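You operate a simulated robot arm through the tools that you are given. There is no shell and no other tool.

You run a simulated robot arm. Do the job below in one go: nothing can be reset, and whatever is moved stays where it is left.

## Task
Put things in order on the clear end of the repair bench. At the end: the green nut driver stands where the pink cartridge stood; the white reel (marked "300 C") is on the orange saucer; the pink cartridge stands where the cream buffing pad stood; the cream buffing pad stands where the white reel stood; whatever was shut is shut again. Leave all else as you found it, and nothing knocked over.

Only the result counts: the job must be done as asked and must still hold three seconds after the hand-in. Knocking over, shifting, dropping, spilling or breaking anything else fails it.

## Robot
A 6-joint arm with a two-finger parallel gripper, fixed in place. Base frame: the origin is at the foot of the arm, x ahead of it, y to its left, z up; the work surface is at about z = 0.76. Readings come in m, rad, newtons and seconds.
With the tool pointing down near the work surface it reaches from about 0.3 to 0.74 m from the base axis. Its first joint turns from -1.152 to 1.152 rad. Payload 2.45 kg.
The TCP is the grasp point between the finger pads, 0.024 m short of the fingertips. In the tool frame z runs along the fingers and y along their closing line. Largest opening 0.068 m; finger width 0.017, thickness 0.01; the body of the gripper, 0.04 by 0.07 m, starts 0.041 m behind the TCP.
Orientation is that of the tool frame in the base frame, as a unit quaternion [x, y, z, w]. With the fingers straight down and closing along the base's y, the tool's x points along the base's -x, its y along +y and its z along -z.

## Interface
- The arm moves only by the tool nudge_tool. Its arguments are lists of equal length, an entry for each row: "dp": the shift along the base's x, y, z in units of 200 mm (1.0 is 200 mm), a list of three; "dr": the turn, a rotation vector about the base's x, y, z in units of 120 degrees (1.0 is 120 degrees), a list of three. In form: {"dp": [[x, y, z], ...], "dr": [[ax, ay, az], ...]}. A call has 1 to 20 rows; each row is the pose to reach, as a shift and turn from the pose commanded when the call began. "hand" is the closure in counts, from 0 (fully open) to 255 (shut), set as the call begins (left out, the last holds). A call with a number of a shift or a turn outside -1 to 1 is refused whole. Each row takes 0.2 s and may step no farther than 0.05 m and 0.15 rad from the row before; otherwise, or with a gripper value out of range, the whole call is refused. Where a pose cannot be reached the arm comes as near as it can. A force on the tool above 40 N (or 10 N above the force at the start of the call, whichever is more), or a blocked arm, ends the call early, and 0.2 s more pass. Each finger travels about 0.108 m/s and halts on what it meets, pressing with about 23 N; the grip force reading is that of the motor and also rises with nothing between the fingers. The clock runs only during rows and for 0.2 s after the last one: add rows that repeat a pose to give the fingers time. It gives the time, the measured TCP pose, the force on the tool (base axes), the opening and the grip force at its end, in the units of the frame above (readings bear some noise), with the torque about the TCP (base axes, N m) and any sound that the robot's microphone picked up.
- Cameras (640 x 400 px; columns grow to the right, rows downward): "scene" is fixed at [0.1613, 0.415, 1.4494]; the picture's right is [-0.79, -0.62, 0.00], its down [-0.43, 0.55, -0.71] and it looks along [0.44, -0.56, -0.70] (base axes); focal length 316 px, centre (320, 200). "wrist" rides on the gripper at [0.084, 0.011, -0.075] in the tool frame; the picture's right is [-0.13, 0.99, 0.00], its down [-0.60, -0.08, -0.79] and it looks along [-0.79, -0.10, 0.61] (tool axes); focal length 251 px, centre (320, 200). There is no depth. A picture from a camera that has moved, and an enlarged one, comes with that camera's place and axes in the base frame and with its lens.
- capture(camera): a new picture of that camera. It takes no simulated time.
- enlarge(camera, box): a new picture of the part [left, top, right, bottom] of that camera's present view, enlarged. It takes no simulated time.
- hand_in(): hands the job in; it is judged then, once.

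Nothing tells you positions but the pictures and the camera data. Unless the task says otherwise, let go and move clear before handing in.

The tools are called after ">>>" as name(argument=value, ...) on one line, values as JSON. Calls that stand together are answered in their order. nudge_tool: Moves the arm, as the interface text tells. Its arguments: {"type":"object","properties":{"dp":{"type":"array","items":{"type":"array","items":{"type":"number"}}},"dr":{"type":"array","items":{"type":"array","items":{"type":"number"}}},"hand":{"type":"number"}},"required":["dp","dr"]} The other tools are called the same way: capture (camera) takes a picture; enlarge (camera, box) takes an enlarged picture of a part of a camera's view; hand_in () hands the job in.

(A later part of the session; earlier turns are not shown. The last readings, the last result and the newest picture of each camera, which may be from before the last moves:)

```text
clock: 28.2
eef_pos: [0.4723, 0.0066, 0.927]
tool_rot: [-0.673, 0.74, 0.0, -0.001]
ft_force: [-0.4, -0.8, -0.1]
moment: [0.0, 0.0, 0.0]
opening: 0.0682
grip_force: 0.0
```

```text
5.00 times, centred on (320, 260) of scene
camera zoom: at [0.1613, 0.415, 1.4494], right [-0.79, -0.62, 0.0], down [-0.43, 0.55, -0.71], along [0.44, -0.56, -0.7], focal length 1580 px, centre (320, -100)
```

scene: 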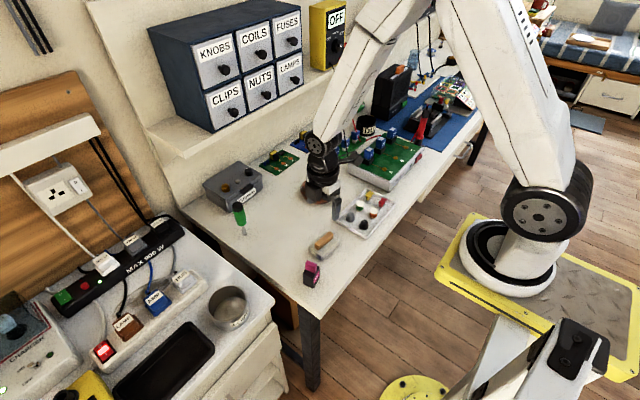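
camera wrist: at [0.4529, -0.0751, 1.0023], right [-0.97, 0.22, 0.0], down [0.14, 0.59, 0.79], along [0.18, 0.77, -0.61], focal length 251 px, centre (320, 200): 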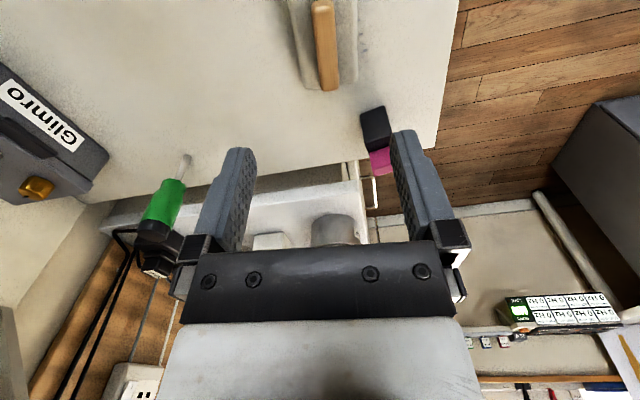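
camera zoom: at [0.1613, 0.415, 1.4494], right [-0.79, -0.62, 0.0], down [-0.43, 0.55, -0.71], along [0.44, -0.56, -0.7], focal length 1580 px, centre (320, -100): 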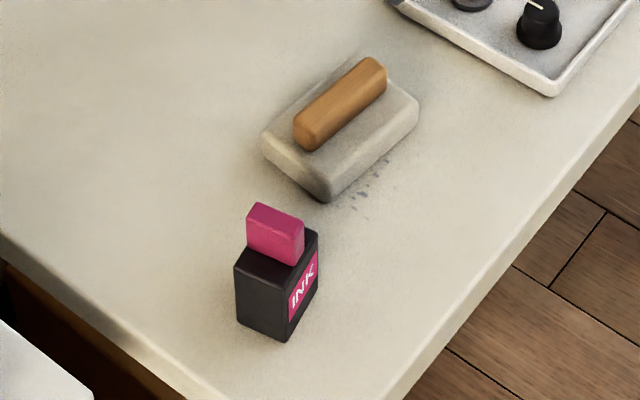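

The pad now sits at the reel's old place. Next is the ink cartridge at about (0.43, 0.107); I'll move nearer to view it.

>>> nudge_tool(dp=[[-0.08, 0.11, 0.02], [-0.16, 0.21, 0.02], [-0.16, 0.21, 0.02]], dr=[[0, 0, 0], [0, 0, 0], [0, 0, 0]])

>>> capture(camera="wrist")

>>> enlarge(camera="wrist", box=[280, 40, 408, 140])

>>> enlarge(camera="scene", box=[288, 250, 336, 300])

```text
clock: 29.0
eef_pos: [0.438, 0.0494, 0.9298]
tool_rot: [-0.673, 0.74, 0.0, 0.0]
ft_force: [-0.3, -0.3, 0.8]
moment: [0.0, 0.0, 0.0]
opening: 0.0679
grip_force: 0.0
```

```text
taken
camera wrist: at [0.4196, -0.0319, 1.0056], right [-0.97, 0.22, 0.0], down [0.14, 0.59, 0.79], along [0.18, 0.77, -0.61], focal length 251 px, centre (320, 200)
```

wrist: 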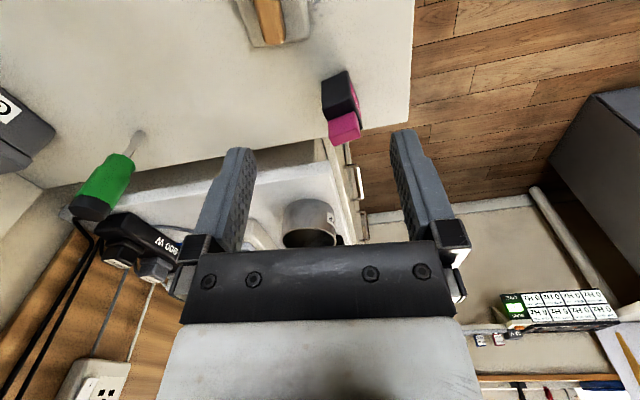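

```text
4.00 times, centred on (344, 90) of wrist
camera zoom: at [0.4196, -0.0319, 1.0056], right [-0.97, 0.22, 0.0], down [0.14, 0.59, 0.79], along [0.18, 0.77, -0.61], focal length 1006 px, centre (224, 640)
```

zoom: 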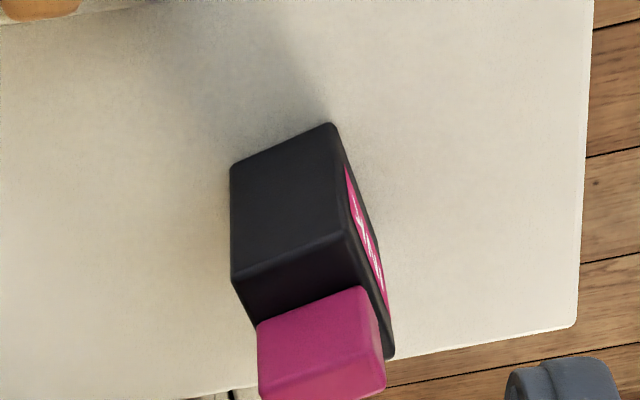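

```text
8.00 times, centred on (312, 275) of scene
camera zoom: at [0.1613, 0.415, 1.4494], right [-0.79, -0.62, 0.0], down [-0.43, 0.55, -0.71], along [0.44, -0.56, -0.7], focal length 2528 px, centre (384, -400)
```

zoom: 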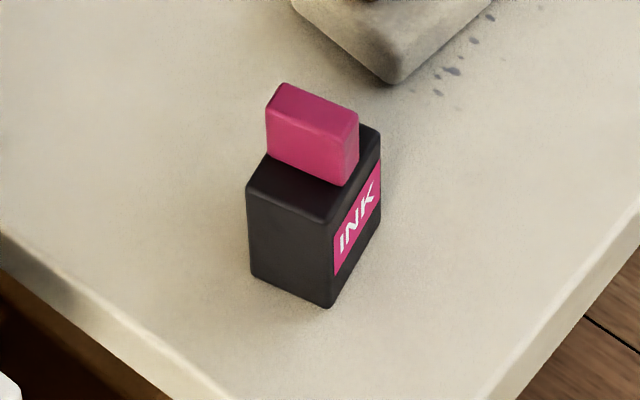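

The cartridge's body is about 26 x 34 x 49 mm, centred at (0.430, 0.106) and turned about 10.5°. I'll align the gripper to close across the 26 mm side and hover above it.

>>> nudge_tool(dp=[[-0.02, 0.1, 0], [-0.0425, 0.2, 0], [-0.0425, 0.2775, 0], [-0.0425, 0.2775, -0.15], [-0.0425, 0.2775, -0.25], [-0.0425, 0.2775, -0.25]], dr=[[0, 0, 0.045], [0, 0, 0.09], [0, 0, 0.1325], [0, 0, 0.1325], [0, 0, 0.1325], [0, 0, 0.1325]])

>>> capture(camera="wrist")

>>> enlarge(camera="scene", box=[256, 210, 384, 300])

```text
clock: 30.4
eef_pos: [0.4298, 0.1062, 0.8807]
tool_rot: [0.768, -0.64, 0.0, -0.001]
ft_force: [0.6, 0.0, -0.7]
moment: [0.01, -0.01, 0.02]
opening: 0.068
grip_force: 0.0
```

```text
taken
camera wrist: at [0.434, 0.0222, 0.9566], right [-1.0, -0.05, 0.0], down [-0.03, 0.61, 0.79], along [-0.04, 0.79, -0.61], focal length 251 px, centre (320, 200)
```

wrist: 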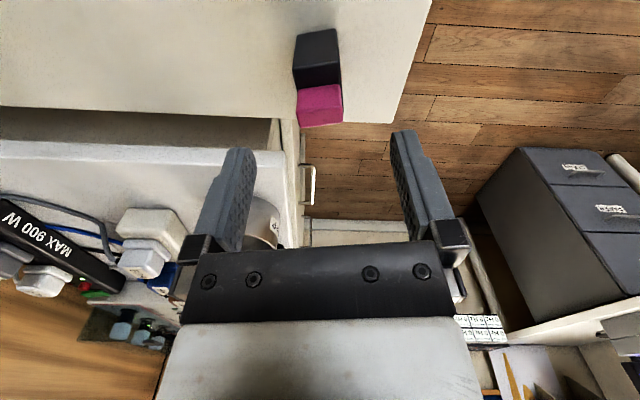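

```text
4.44 times, centred on (320, 255) of scene
camera zoom: at [0.1613, 0.415, 1.4494], right [-0.79, -0.62, 0.0], down [-0.43, 0.55, -0.71], along [0.44, -0.56, -0.7], focal length 1404 px, centre (320, -44)
```

zoom: 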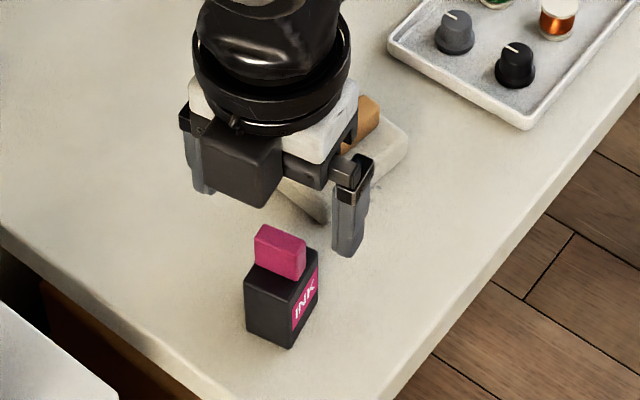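

>>> enlarge(camera="wrist", box=[256, 10, 384, 140])

```text
3.08 times, centred on (320, 75) of wrist
camera zoom: at [0.434, 0.0222, 0.9566], right [-1.0, -0.05, 0.0], down [-0.03, 0.61, 0.79], along [-0.04, 0.79, -0.61], focal length 774 px, centre (320, 585)
```

zoom: 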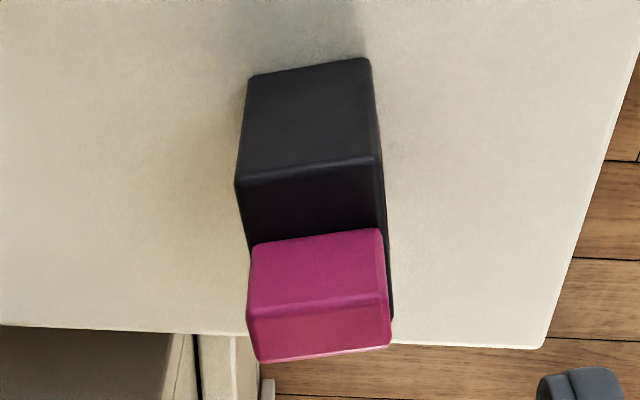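

The cartridge is centred and aligned under the fingers (cap top about z 0.83). I'll descend to TCP z of 0.797, which keeps the cap clear of the palm.

>>> nudge_tool(dp=[[0, 0, -0.12], [0, 0, -0.24], [0, 0, -0.34], [0, -0.003, -0.4175], [0, -0.003, -0.4175]], dr=[[0, 0, 0], [0, 0, 0], [0, 0, 0], [0, 0, 0], [0, 0, 0]])

>>> capture(camera="wrist")

>>> enlarge(camera="scene", box=[272, 230, 368, 300])

```text
clock: 31.6
eef_pos: [0.4293, 0.1056, 0.7967]
tool_rot: [0.768, -0.64, 0.0, 0.0]
ft_force: [-0.7, 0.8, 0.4]
moment: [0.0, -0.02, 0.01]
opening: 0.0682
grip_force: 0.1
```

```text
taken
camera wrist: at [0.4339, 0.0212, 0.8733], right [-1.0, -0.05, 0.0], down [-0.03, 0.61, 0.79], along [-0.04, 0.79, -0.61], focal length 251 px, centre (320, 200)
```

wrist: 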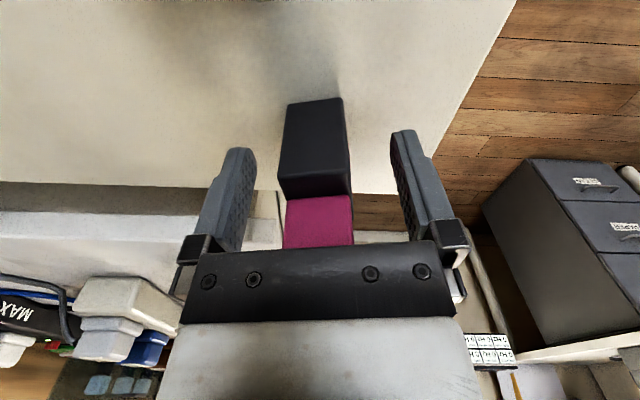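

```text
5.71 times, centred on (320, 265) of scene
camera zoom: at [0.1613, 0.415, 1.4494], right [-0.79, -0.62, 0.0], down [-0.43, 0.55, -0.71], along [0.44, -0.56, -0.7], focal length 1806 px, centre (320, -171)
```

zoom: 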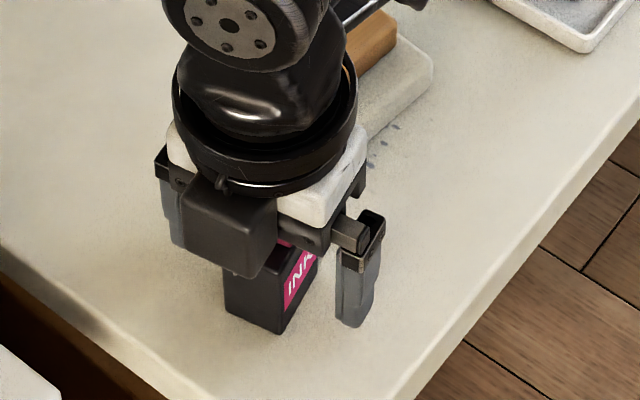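

No contact on descent and the cartridge lies between the fingers. I'll close.

>>> nudge_tool(dp=[[0, 0, 0], [0, 0, 0], [0, 0, 0], [0, 0, 0]], dr=[[0, 0, 0], [0, 0, 0], [0, 0, 0], [0, 0, 0]], hand=255)

>>> capture(camera="wrist")

```text
clock: 32.6
eef_pos: [0.4295, 0.1049, 0.7967]
tool_rot: [0.768, -0.64, 0.0, -0.001]
ft_force: [-0.2, 0.0, 0.5]
moment: [0.04, -0.02, 0.02]
opening: 0.0271
grip_force: 23.7
```

```text
taken
camera wrist: at [0.4338, 0.0212, 0.8736], right [-1.0, -0.05, 0.0], down [-0.03, 0.61, 0.79], along [-0.04, 0.79, -0.61], focal length 251 px, centre (320, 200)
```

wrist: 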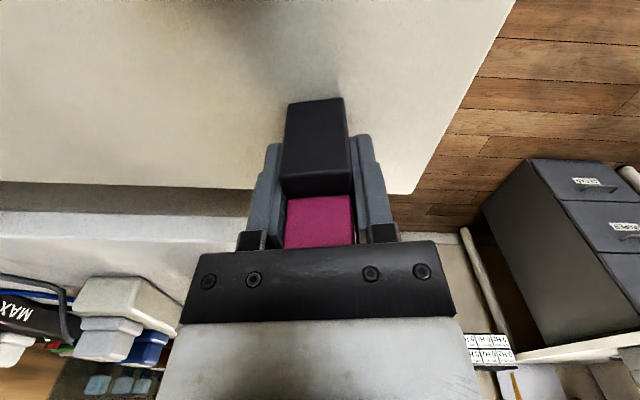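

The cartridge is held (opening 27 mm). I'll lift it and carry it to the pad's old spot at (0.610, 0.006).

>>> nudge_tool(dp=[[0, 0, 0.1], [0, 0, 0.3], [0, 0, 0.5], [0, 0, 0.6], [0.18, -0.1, 0.6], [0.36, -0.2, 0.6], [0.54, -0.3, 0.6], [0.72, -0.4, 0.6], [0.9, -0.4985, 0.6], [0.9, -0.4985, 0.6]], dr=[[0, 0, 0], [0, 0, 0], [0, 0, 0], [0, 0, 0], [0, 0, 0], [0, 0, 0], [0, 0, 0], [0, 0, 0], [0, 0, 0], [0, 0, 0]])

>>> capture(camera="wrist")

>>> capture(camera="scene")

```text
clock: 34.8
eef_pos: [0.6095, 0.0041, 0.917]
tool_rot: [0.768, -0.64, 0.0, -0.001]
ft_force: [-0.5, 0.6, -0.8]
moment: [0.03, -0.01, 0.01]
opening: 0.0273
grip_force: 22.8
```

```text
taken
camera wrist: at [0.6146, -0.0792, 0.993], right [-1.0, -0.05, 0.0], down [-0.03, 0.61, 0.79], along [-0.04, 0.79, -0.61], focal length 251 px, centre (320, 200)
```

wrist: 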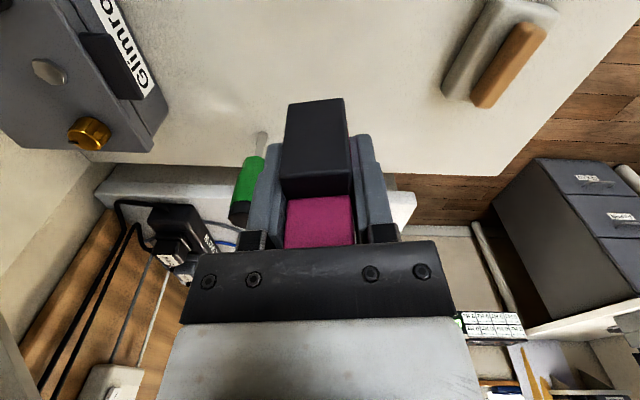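

```text
taken
```

scene: 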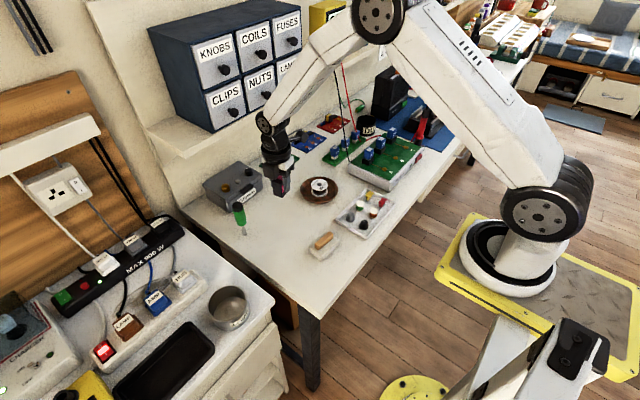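

Position reads (0.610, 0.005), as wanted. I'll lower to just above the bench.

>>> nudge_tool(dp=[[0, 0.002, -0.15], [0, 0.002, -0.3], [0, 0.002, -0.42], [0, 0.002, -0.52], [0, 0.002, -0.575], [0, 0.002, -0.585], [0, 0.002, -0.585]], dr=[[0, 0, 0], [0, 0, 0], [0, 0, 0], [0, 0, 0], [0, 0, 0], [0, 0, 0], [0, 0, 0]])

>>> enlarge(camera="scene", box=[220, 170, 348, 250])

```text
clock: 36.4
eef_pos: [0.6085, 0.004, 0.8001]
tool_rot: [0.768, -0.64, 0.0, 0.0]
ft_force: [-0.2, -0.9, 0.3]
moment: [-0.01, 0.01, -0.04]
opening: 0.0274
grip_force: 23.4
```

```text
5.00 times, centred on (284, 210) of scene
camera zoom: at [0.1613, 0.415, 1.4494], right [-0.79, -0.62, 0.0], down [-0.43, 0.55, -0.71], along [0.44, -0.56, -0.7], focal length 1580 px, centre (500, 150)
```

zoom: 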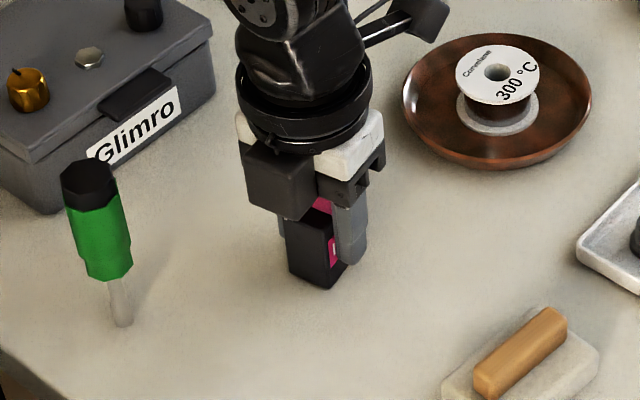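

>>> nudge_tool(dp=[[0, 0, -0.005], [0, 0, -0.011], [0, 0, -0.011]], dr=[[0, 0, 0], [0, 0, 0], [0, 0, 0]])

>>> nudge_tool(dp=[[0, 0, -0.002], [0, 0, -0.004], [0, 0, -0.004]], dr=[[0, 0, 0], [0, 0, 0], [0, 0, 0]])

```text
clock: 37.2
eef_pos: [0.609, 0.0056, 0.7959]
tool_rot: [0.768, -0.64, 0.0, -0.001]
ft_force: [-0.4, -0.1, 0.4]
moment: [-0.01, 0.0, 0.01]
opening: 0.0274
grip_force: 22.6
```

```text
clock: 38.0
eef_pos: [0.6107, 0.0045, 0.7975]
tool_rot: [0.768, -0.641, 0.001, -0.001]
ft_force: [-2.0, -1.3, 7.1]
moment: [-0.04, 0.1, -0.01]
opening: 0.0271
grip_force: 23.7
```

Contact with the bench is felt. I'll release and lift straight up.

>>> nudge_tool(dp=[[0, 0, 0], [0, 0, 0], [0, 0, 0], [0, 0, 0]], dr=[[0, 0, 0], [0, 0, 0], [0, 0, 0], [0, 0, 0]], hand=0)

>>> nudge_tool(dp=[[0, 0, 0.05], [0, 0, 0.15], [0, 0, 0.3], [0, 0, 0.5], [0, 0, 0.7], [0, 0, 0.8], [0, 0, 0.8]], dr=[[0, 0, 0], [0, 0, 0], [0, 0, 0], [0, 0, 0], [0, 0, 0], [0, 0, 0], [0, 0, 0]])

>>> capture(camera="wrist")

>>> enlarge(camera="scene", box=[210, 160, 338, 240])

```text
clock: 39.0
eef_pos: [0.6093, 0.0048, 0.7974]
tool_rot: [0.768, -0.64, 0.0, 0.0]
ft_force: [0.2, -0.5, -0.1]
moment: [0.01, 0.0, -0.03]
opening: 0.0679
grip_force: 0.1
```

```text
clock: 40.6
eef_pos: [0.6098, 0.0045, 0.958]
tool_rot: [0.768, -0.641, 0.0, 0.0]
ft_force: [0.4, 0.1, 0.3]
moment: [0.02, 0.0, 0.0]
opening: 0.0678
grip_force: 0.1
```

```text
taken
camera wrist: at [0.614, -0.0792, 1.0342], right [-1.0, -0.05, 0.0], down [-0.03, 0.61, 0.79], along [-0.04, 0.79, -0.61], focal length 251 px, centre (320, 200)
```

wrist: 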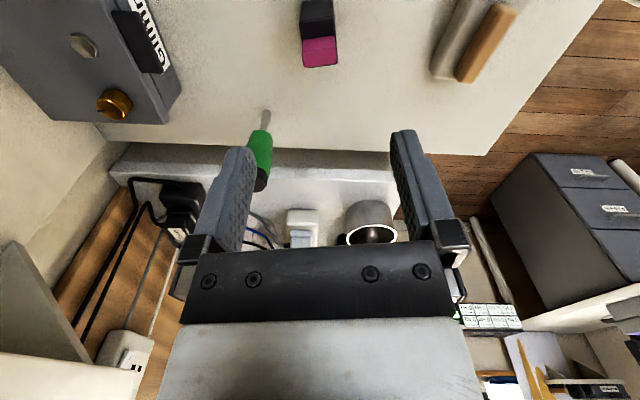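

```text
5.00 times, centred on (274, 200) of scene
camera zoom: at [0.1613, 0.415, 1.4494], right [-0.79, -0.62, 0.0], down [-0.43, 0.55, -0.71], along [0.44, -0.56, -0.7], focal length 1580 px, centre (550, 200)
```

zoom: 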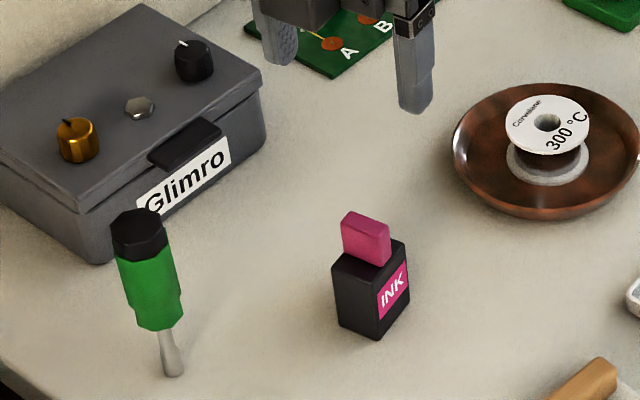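

The cartridge stands upright at the pad's old place. Last is the nut driver near (0.67, 0.105); I'll move to view it more closely with the wrist camera, staying above its top.

>>> nudge_tool(dp=[[0.1, 0.04, 0], [0.2, 0.08, 0], [0.295, 0.125, 0], [0.295, 0.125, -0.14], [0.295, 0.125, -0.14]], dr=[[0, 0, 0], [0, 0, 0], [0, 0, 0], [0, 0, 0], [0, 0, 0]])

>>> capture(camera="wrist")

>>> enlarge(camera="wrist", box=[256, 60, 384, 140])

>>> enlarge(camera="scene", box=[216, 195, 264, 245])

```text
clock: 41.8
eef_pos: [0.6692, 0.0315, 0.9298]
tool_rot: [0.768, -0.641, 0.0, 0.0]
ft_force: [0.5, 1.5, -0.1]
moment: [-0.02, 0.0, -0.01]
opening: 0.068
grip_force: 0.0
```

```text
taken
camera wrist: at [0.6736, -0.0528, 1.0041], right [-1.0, -0.05, 0.0], down [-0.03, 0.61, 0.79], along [-0.04, 0.79, -0.61], focal length 251 px, centre (320, 200)
```

wrist: 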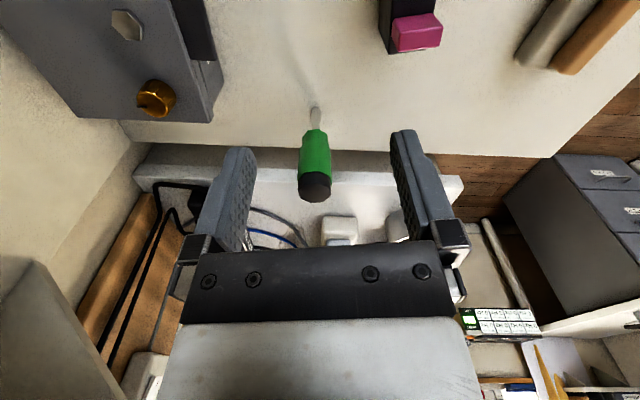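

```text
5.00 times, centred on (320, 100) of wrist
camera zoom: at [0.6736, -0.0528, 1.0041], right [-1.0, -0.05, 0.0], down [-0.03, 0.61, 0.79], along [-0.04, 0.79, -0.61], focal length 1257 px, centre (320, 700)
```

zoom: 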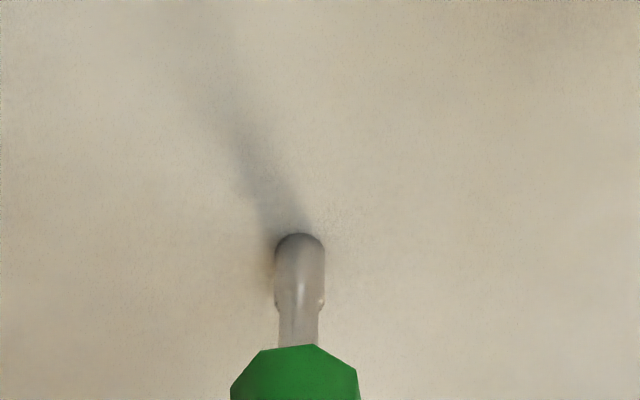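

```text
8.00 times, centred on (240, 220) of scene
camera zoom: at [0.1613, 0.415, 1.4494], right [-0.79, -0.62, 0.0], down [-0.43, 0.55, -0.71], along [0.44, -0.56, -0.7], focal length 2528 px, centre (960, 40)
```

zoom: 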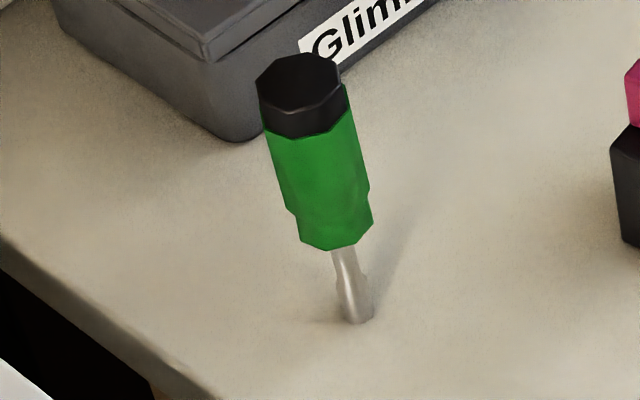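

>>> enlarge(camera="wrist", box=[240, 100, 400, 220])

```text
3.33 times, centred on (320, 160) of wrist
camera zoom: at [0.6736, -0.0528, 1.0041], right [-1.0, -0.05, 0.0], down [-0.03, 0.61, 0.79], along [-0.04, 0.79, -0.61], focal length 838 px, centre (320, 333)
```

zoom: 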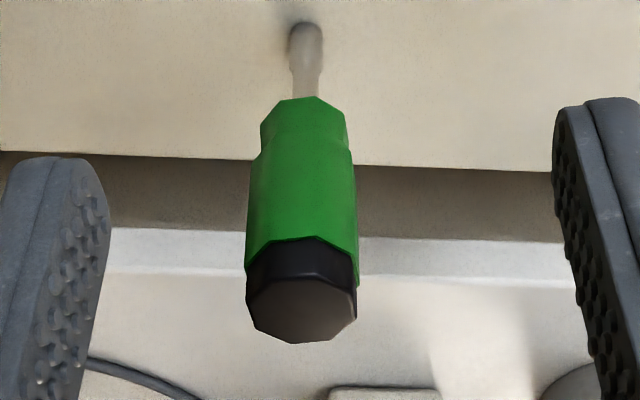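

The driver is an octagonal handle on a thin 11 mm socket, upright with its axis at about (0.670, 0.106), top at z of about 0.876, and flats near the current gripper heading. I'll move directly above it and check centring.

>>> nudge_tool(dp=[[0.0015, 0.185, 0.02], [0.0035, 0.3695, 0.02], [0.0035, 0.3695, 0], [0.0035, 0.3695, 0]], dr=[[0, 0, 0], [0, 0, 0], [0, 0, 0], [0, 0, 0]])

>>> capture(camera="wrist")

>>> enlarge(camera="wrist", box=[256, 10, 384, 140])

>>> enlarge(camera="scene", box=[190, 150, 318, 250])

```text
clock: 42.8
eef_pos: [0.6708, 0.1044, 0.9289]
tool_rot: [0.769, -0.64, 0.0, 0.0]
ft_force: [-0.4, 0.4, -0.7]
moment: [0.02, 0.0, 0.01]
opening: 0.068
grip_force: 0.0
```

```text
taken
camera wrist: at [0.6737, 0.0212, 1.0045], right [-1.0, -0.05, 0.0], down [-0.03, 0.61, 0.79], along [-0.04, 0.79, -0.61], focal length 251 px, centre (320, 200)
```

wrist: 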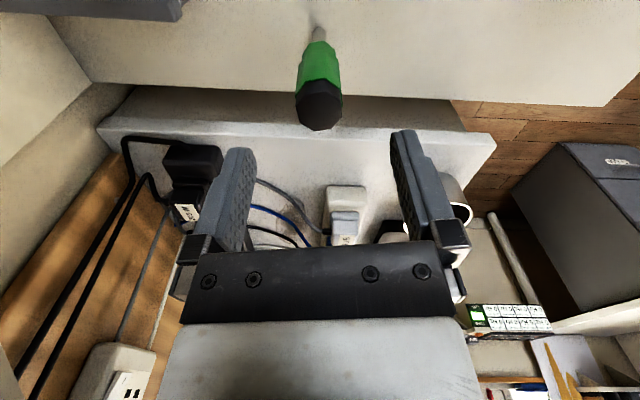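

```text
3.08 times, centred on (320, 75) of wrist
camera zoom: at [0.6737, 0.0212, 1.0045], right [-1.0, -0.05, 0.0], down [-0.03, 0.61, 0.79], along [-0.04, 0.79, -0.61], focal length 774 px, centre (320, 585)
```

zoom: 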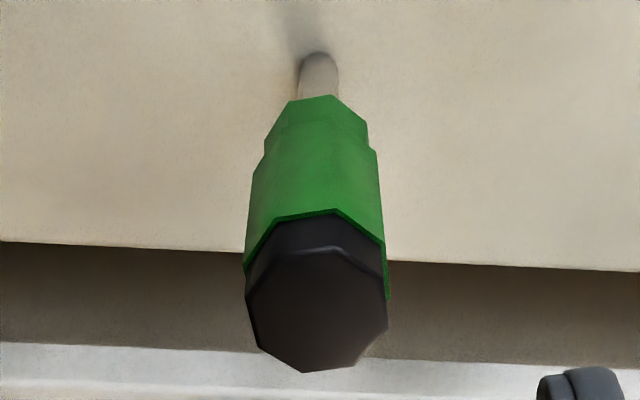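

```text
4.00 times, centred on (254, 200) of scene
camera zoom: at [0.1613, 0.415, 1.4494], right [-0.79, -0.62, 0.0], down [-0.43, 0.55, -0.71], along [0.44, -0.56, -0.7], focal length 1264 px, centre (584, 200)
```

zoom: 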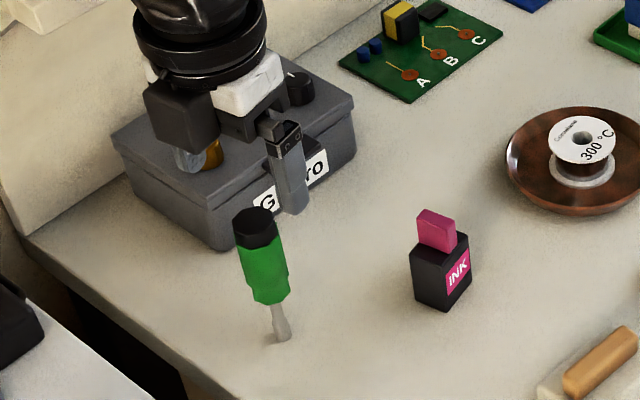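

The axis is at (0.670, 0.1055), within 1 mm of the TCP. I'll descend around the handle to TCP z of about 0.843, leaving the palm clear of the cap.

>>> nudge_tool(dp=[[0.002, 0, -0.12], [0.002, 0, -0.24], [0.002, 0, -0.34], [0.002, 0, -0.4], [0.002, 0, -0.43], [0.002, 0, -0.43]], dr=[[0, 0, 0], [0, 0, 0], [0, 0, 0], [0, 0, 0], [0, 0, 0], [0, 0, 0]])

>>> capture(camera="wrist")

>>> enlarge(camera="scene", box=[200, 170, 296, 250])

```text
clock: 44.2
eef_pos: [0.671, 0.1036, 0.8434]
tool_rot: [0.769, -0.639, 0.0, 0.0]
ft_force: [0.3, 0.0, -0.1]
moment: [0.03, 0.0, -0.02]
opening: 0.0683
grip_force: 0.0
```

```text
taken
camera wrist: at [0.6743, 0.02, 0.9188], right [-1.0, -0.05, 0.0], down [-0.03, 0.61, 0.79], along [-0.04, 0.79, -0.61], focal length 251 px, centre (320, 200)
```

wrist: 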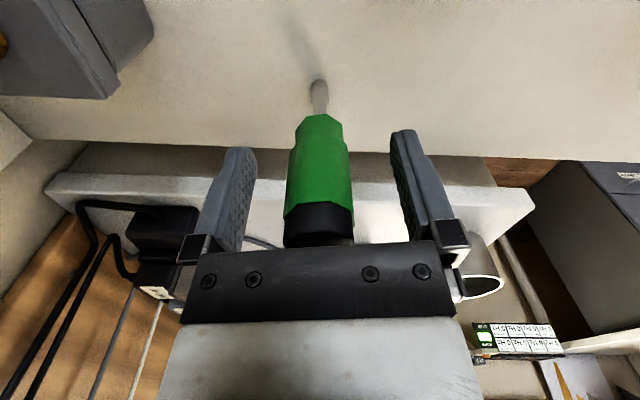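

```text
5.00 times, centred on (248, 210) of scene
camera zoom: at [0.1613, 0.415, 1.4494], right [-0.79, -0.62, 0.0], down [-0.43, 0.55, -0.71], along [0.44, -0.56, -0.7], focal length 1580 px, centre (680, 150)
```

zoom: 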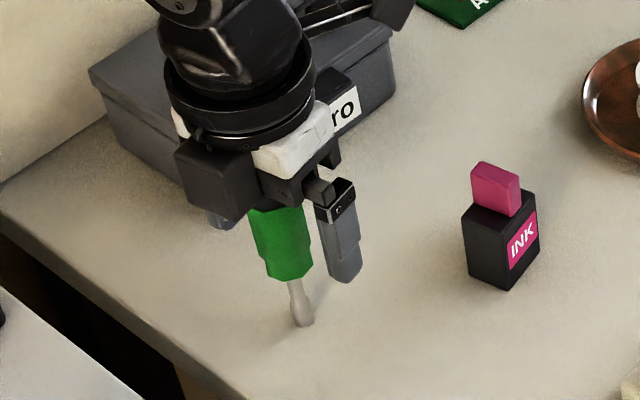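

The handle sits between the fingers with no contact so far. I'll close and check that it stays vertical.

>>> nudge_tool(dp=[[0, 0.004, 0], [0, 0.004, 0], [0, 0.004, 0], [0, 0.004, 0]], dr=[[0, 0, 0], [0, 0, 0], [0, 0, 0], [0, 0, 0]], hand=255)

>>> capture(camera="wrist")

>>> enlarge(camera="scene", box=[200, 170, 296, 250])

```text
clock: 45.2
eef_pos: [0.6691, 0.1046, 0.8441]
tool_rot: [0.768, -0.64, 0.0, 0.0]
ft_force: [0.0, 0.4, 0.1]
moment: [0.02, 0.05, 0.02]
opening: 0.0268
grip_force: 23.2
```

```text
taken
camera wrist: at [0.6736, 0.0206, 0.9189], right [-1.0, -0.05, 0.0], down [-0.03, 0.61, 0.79], along [-0.04, 0.79, -0.61], focal length 251 px, centre (320, 200)
```

wrist: 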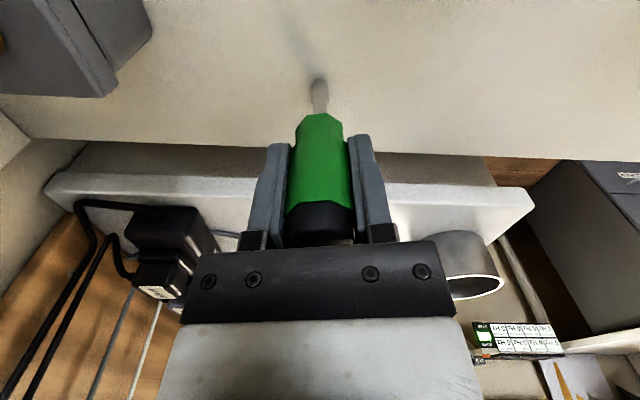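

```text
5.00 times, centred on (248, 210) of scene
camera zoom: at [0.1613, 0.415, 1.4494], right [-0.79, -0.62, 0.0], down [-0.43, 0.55, -0.71], along [0.44, -0.56, -0.7], focal length 1580 px, centre (680, 150)
```

zoom: 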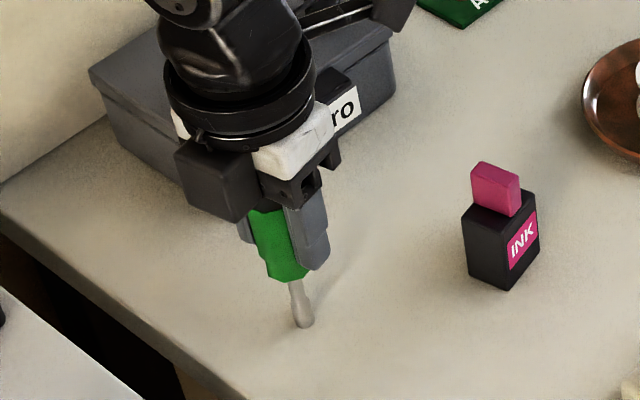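

The driver is gripped on its flats (27 mm) and still vertical. I'll lift it and carry it along y of about 0.105 toward the cartridge's old spot.

>>> nudge_tool(dp=[[0, 0, 0.05], [0, 0, 0.15], [0, 0, 0.3], [0, 0, 0.4], [-0.15, 0, 0.4], [-0.3, 0, 0.4], [-0.45, 0, 0.4], [-0.6, 0, 0.4], [-0.6, 0, 0.4]], dr=[[0, 0, 0], [0, 0, 0], [0, 0, 0], [0, 0, 0], [0, 0, 0], [0, 0, 0], [0, 0, 0], [0, 0, 0], [0, 0, 0]])

>>> nudge_tool(dp=[[-0.15, 0, 0], [-0.3, 0, 0], [-0.45, 0, 0], [-0.55, 0, 0], [-0.598, 0.002, 0], [-0.598, 0.002, 0]], dr=[[0, 0, 0], [0, 0, 0], [0, 0, 0], [0, 0, 0], [0, 0, 0], [0, 0, 0]])

>>> capture(camera="wrist")

>>> enlarge(camera="scene", box=[240, 190, 400, 300])

```text
clock: 47.2
eef_pos: [0.5477, 0.107, 0.9222]
tool_rot: [0.768, -0.64, 0.001, -0.001]
ft_force: [0.3, -0.1, -1.6]
moment: [0.0, 0.03, -0.03]
opening: 0.0262
grip_force: 22.8
```

```text
clock: 48.6
eef_pos: [0.4293, 0.1056, 0.9233]
tool_rot: [0.769, -0.64, 0.0, 0.0]
ft_force: [-0.3, 0.2, -0.4]
moment: [0.0, -0.01, -0.01]
opening: 0.0266
grip_force: 22.5
```

```text
taken
camera wrist: at [0.4342, 0.0221, 0.9989], right [-1.0, -0.05, 0.0], down [-0.03, 0.61, 0.79], along [-0.04, 0.79, -0.61], focal length 251 px, centre (320, 200)
```

wrist: 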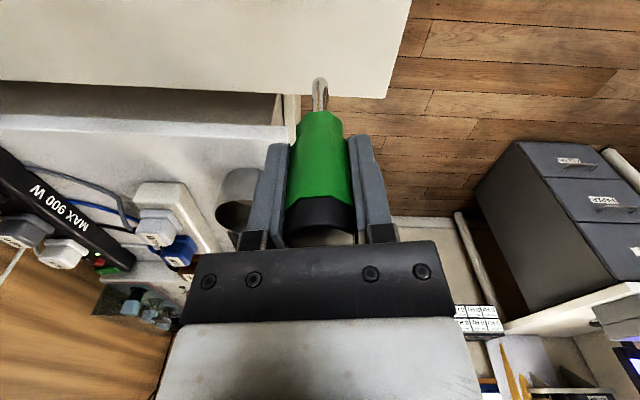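

```text
3.64 times, centred on (320, 245) of scene
camera zoom: at [0.1613, 0.415, 1.4494], right [-0.79, -0.62, 0.0], down [-0.43, 0.55, -0.71], along [0.44, -0.56, -0.7], focal length 1149 px, centre (320, 36)
```

zoom: 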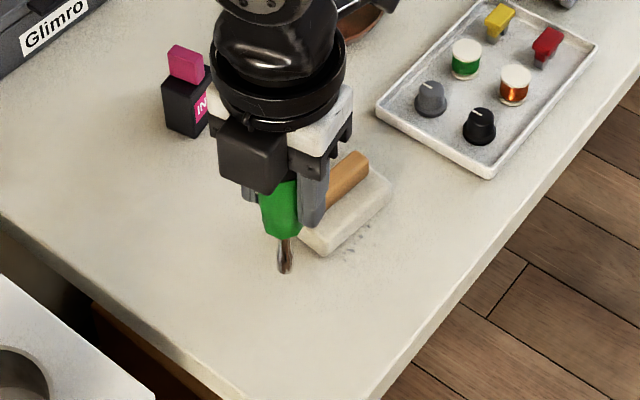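

The driver still hangs straight (tip at the same image point as at pickup) and is over (0.430, 0.106). I'll lower to about 5 mm above the bench.

>>> nudge_tool(dp=[[0, 0, -0.1], [0, 0, -0.2], [0, 0, -0.29], [0, 0, -0.34], [0, 0, -0.37], [0, 0, -0.37]], dr=[[0, 0, 0], [0, 0, 0], [0, 0, 0], [0, 0, 0], [0, 0, 0], [0, 0, 0]])

>>> capture(camera="wrist")

>>> enlarge(camera="scene", box=[272, 220, 368, 300])

```text
clock: 50.0
eef_pos: [0.4292, 0.1054, 0.8494]
tool_rot: [0.768, -0.64, 0.0, 0.001]
ft_force: [1.1, 0.4, -1.2]
moment: [0.02, -0.03, 0.03]
opening: 0.0262
grip_force: 23.1
```

```text
taken
camera wrist: at [0.434, 0.0216, 0.9254], right [-1.0, -0.05, 0.0], down [-0.03, 0.61, 0.79], along [-0.04, 0.79, -0.61], focal length 251 px, centre (320, 200)
```

wrist: 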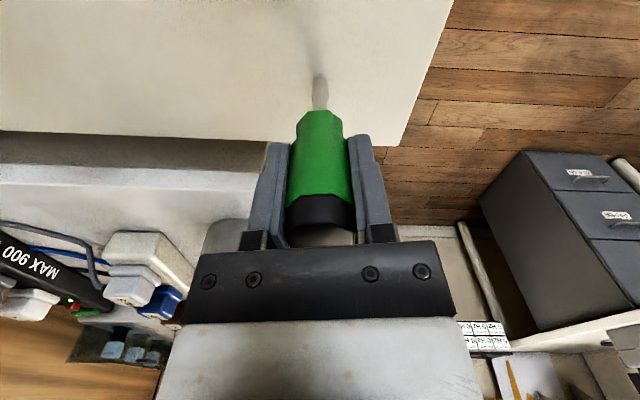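

```text
5.00 times, centred on (320, 260) of scene
camera zoom: at [0.1613, 0.415, 1.4494], right [-0.79, -0.62, 0.0], down [-0.43, 0.55, -0.71], along [0.44, -0.56, -0.7], focal length 1580 px, centre (320, -100)
```

zoom: 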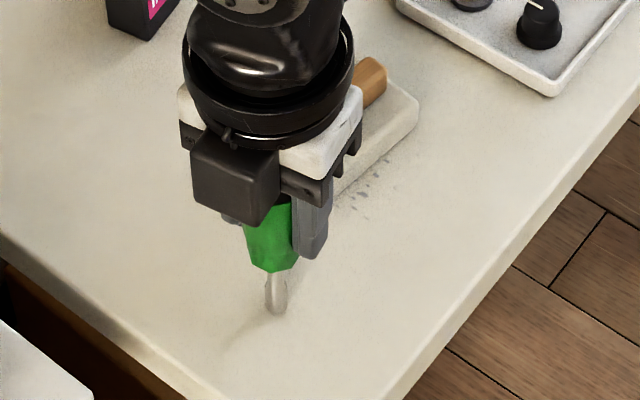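

>>> enlarge(camera="wrist", box=[272, 60, 368, 140])

```text
5.00 times, centred on (320, 100) of wrist
camera zoom: at [0.434, 0.0216, 0.9254], right [-1.0, -0.05, 0.0], down [-0.03, 0.61, 0.79], along [-0.04, 0.79, -0.61], focal length 1257 px, centre (320, 700)
```

zoom: 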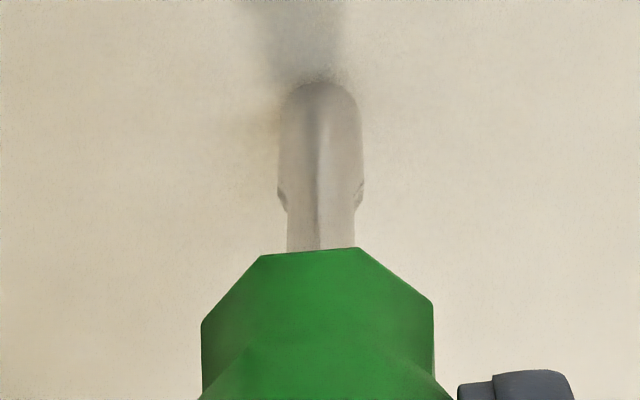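

The handle seems to have slid down about 2 mm in the grip but stays upright. I'll lower gently in small steps until the socket touches.

>>> nudge_tool(dp=[[0, 0, -0.005], [0, 0, -0.008], [0, 0, -0.008]], dr=[[0, 0, 0], [0, 0, 0], [0, 0, 0]])

>>> enlarge(camera="wrist", box=[272, 60, 368, 140])

```text
clock: 50.8
eef_pos: [0.43, 0.1042, 0.8483]
tool_rot: [0.768, -0.64, 0.0, -0.001]
ft_force: [-0.3, 0.9, 0.0]
moment: [0.0, 0.0, 0.0]
opening: 0.0265
grip_force: 23.3
```

```text
5.00 times, centred on (320, 100) of wrist
camera zoom: at [0.434, 0.0213, 0.9236], right [-1.0, -0.05, 0.0], down [-0.03, 0.61, 0.79], along [-0.04, 0.79, -0.61], focal length 1257 px, centre (320, 700)
```

zoom: 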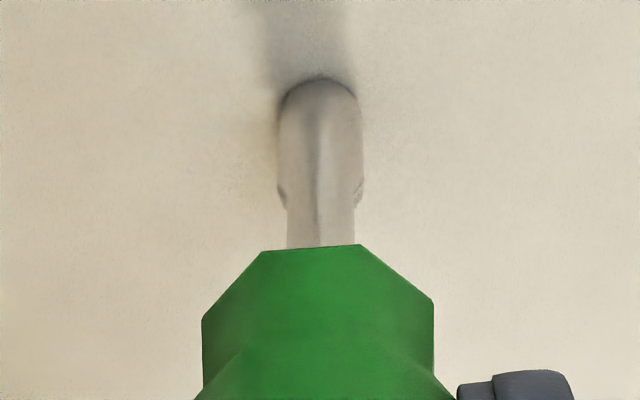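

>>> nudge_tool(dp=[[0, 0, -0.004], [0, 0, -0.006], [0, 0, -0.006]], dr=[[0, 0, 0], [0, 0, 0], [0, 0, 0]])

>>> enlarge(camera="wrist", box=[272, 60, 368, 140])

```text
clock: 51.6
eef_pos: [0.4299, 0.1047, 0.8469]
tool_rot: [0.769, -0.64, -0.001, 0.0]
ft_force: [-0.3, -0.5, 0.1]
moment: [0.03, -0.01, -0.02]
opening: 0.0265
grip_force: 23.3
```

```text
5.00 times, centred on (320, 100) of wrist
camera zoom: at [0.4345, 0.0209, 0.9228], right [-1.0, -0.05, 0.0], down [-0.03, 0.61, 0.79], along [-0.04, 0.79, -0.61], focal length 1257 px, centre (320, 700)
```

zoom: 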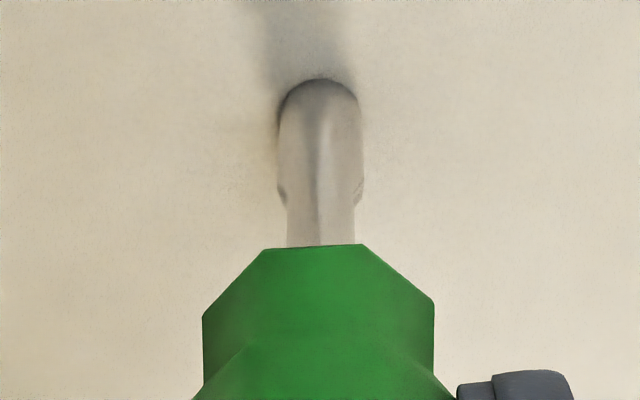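

>>> nudge_tool(dp=[[0, 0, -0.003], [0, 0, -0.005], [0, 0, -0.005]], dr=[[0, 0, 0], [0, 0, 0], [0, 0, 0]])

>>> enlarge(camera="wrist", box=[272, 60, 368, 140])

>>> enlarge(camera="scene", box=[288, 250, 336, 300])

```text
clock: 52.4
eef_pos: [0.4307, 0.105, 0.8464]
tool_rot: [0.768, -0.64, 0.0, 0.0]
ft_force: [-1.2, -3.0, 14.7]
moment: [-0.23, -0.11, 0.06]
opening: 0.0263
grip_force: 22.9
```

```text
5.00 times, centred on (320, 100) of wrist
camera zoom: at [0.4345, 0.0215, 0.9216], right [-1.0, -0.05, 0.0], down [-0.03, 0.61, 0.79], along [-0.04, 0.79, -0.61], focal length 1257 px, centre (320, 700)
```

zoom: 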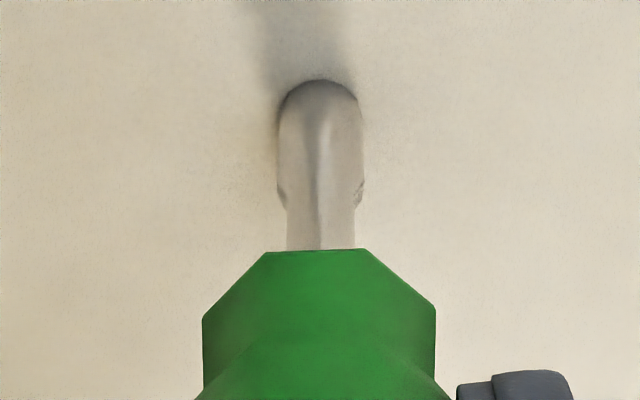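

```text
8.00 times, centred on (312, 275) of scene
camera zoom: at [0.161, 0.4149, 1.4495], right [-0.79, -0.62, 0.0], down [-0.43, 0.55, -0.71], along [0.44, -0.56, -0.7], focal length 2528 px, centre (384, -400)
```

zoom: 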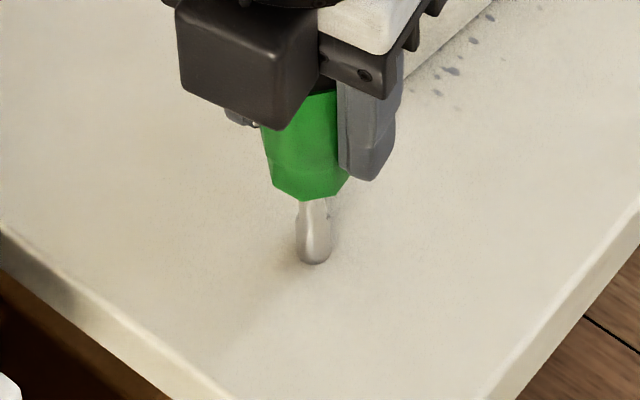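

The socket is on the bench (14.7 N) and the driver is vertical beneath the TCP. I'll back off about 0.6 mm to relieve the load before releasing.

>>> nudge_tool(dp=[[0, 0, 0.002], [0, 0, 0.003]], dr=[[0, 0, 0], [0, 0, 0]])

>>> enlarge(camera="wrist", box=[272, 60, 368, 140])

```text
clock: 53.0
eef_pos: [0.4294, 0.1053, 0.8464]
tool_rot: [0.768, -0.64, -0.001, 0.001]
ft_force: [-0.6, -0.3, -1.0]
moment: [0.0, -0.03, 0.02]
opening: 0.0261
grip_force: 23.0
```

```text
5.00 times, centred on (320, 100) of wrist
camera zoom: at [0.4339, 0.0214, 0.9216], right [-1.0, -0.05, 0.0], down [-0.03, 0.61, 0.79], along [-0.04, 0.79, -0.61], focal length 1257 px, centre (320, 700)
```

zoom: 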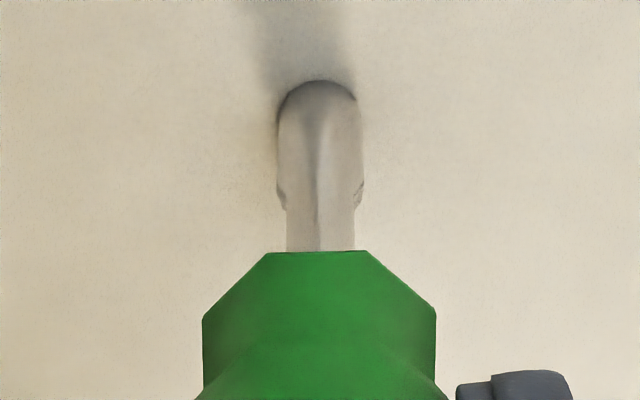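

>>> enlarge(camera="scene", box=[296, 256, 328, 288])

>>> capture(camera="wrist")

```text
12.50 times, centred on (312, 272) of scene
camera zoom: at [0.1613, 0.415, 1.4494], right [-0.79, -0.62, 0.0], down [-0.43, 0.55, -0.71], along [0.44, -0.56, -0.7], focal length 3950 px, centre (420, -700)
```

zoom: 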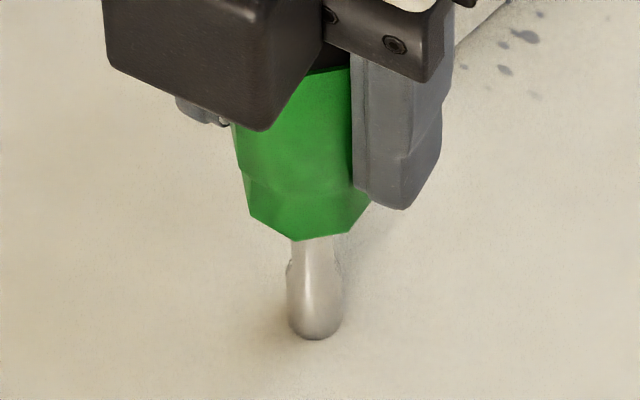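

```text
taken
camera wrist: at [0.4339, 0.0214, 0.9216], right [-1.0, -0.05, 0.0], down [-0.03, 0.61, 0.79], along [-0.04, 0.79, -0.61], focal length 251 px, centre (320, 200)
```

wrist: 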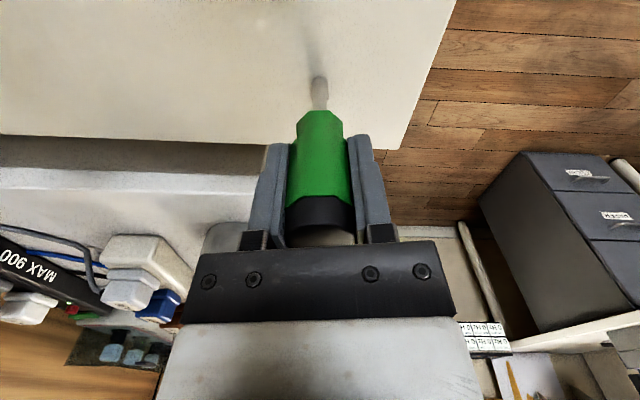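

The driver is plumb in both views. I'll ease down a hair so the socket just touches, then open fully.

>>> nudge_tool(dp=[[0, 0, -0.0015], [0, 0, -0.0015]], dr=[[0, 0, 0], [0, 0, 0]])

>>> nudge_tool(dp=[[0, 0, 0], [0, 0, 0], [0, 0, 0], [0, 0, 0], [0, 0, 0]], dr=[[0, 0, 0], [0, 0, 0], [0, 0, 0], [0, 0, 0], [0, 0, 0]], hand=0)

>>> capture(camera="wrist")

>>> enlarge(camera="scene", box=[288, 240, 336, 290])

```text
clock: 53.6
eef_pos: [0.4303, 0.1057, 0.847]
tool_rot: [0.769, -0.64, -0.001, -0.001]
ft_force: [-0.7, -0.5, -0.5]
moment: [0.0, 0.05, 0.02]
opening: 0.026
grip_force: 22.9
```

```text
clock: 54.8
eef_pos: [0.4295, 0.1051, 0.8451]
tool_rot: [0.768, -0.64, -0.001, 0.0]
ft_force: [-0.4, 0.4, 0.4]
moment: [-0.02, 0.02, -0.02]
opening: 0.0679
grip_force: 0.1
```

```text
taken
camera wrist: at [0.4345, 0.0216, 0.9216], right [-1.0, -0.05, 0.0], down [-0.03, 0.61, 0.79], along [-0.04, 0.79, -0.61], focal length 251 px, centre (320, 200)
```

wrist: 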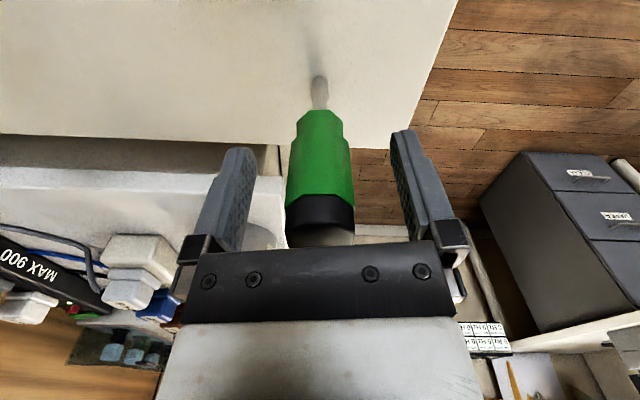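

```text
8.00 times, centred on (312, 265) of scene
camera zoom: at [0.1613, 0.415, 1.4494], right [-0.79, -0.62, 0.0], down [-0.43, 0.55, -0.71], along [0.44, -0.56, -0.7], focal length 2528 px, centre (384, -320)
```

zoom: 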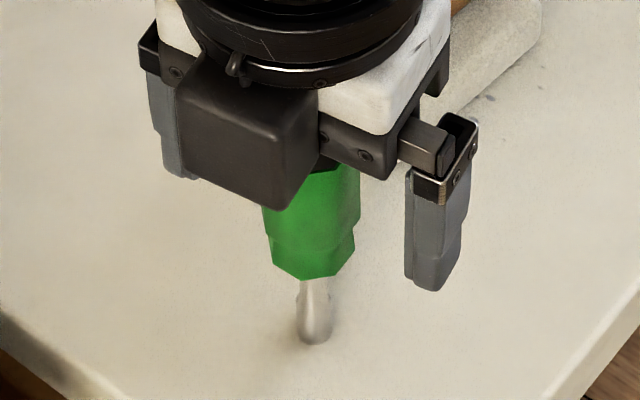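

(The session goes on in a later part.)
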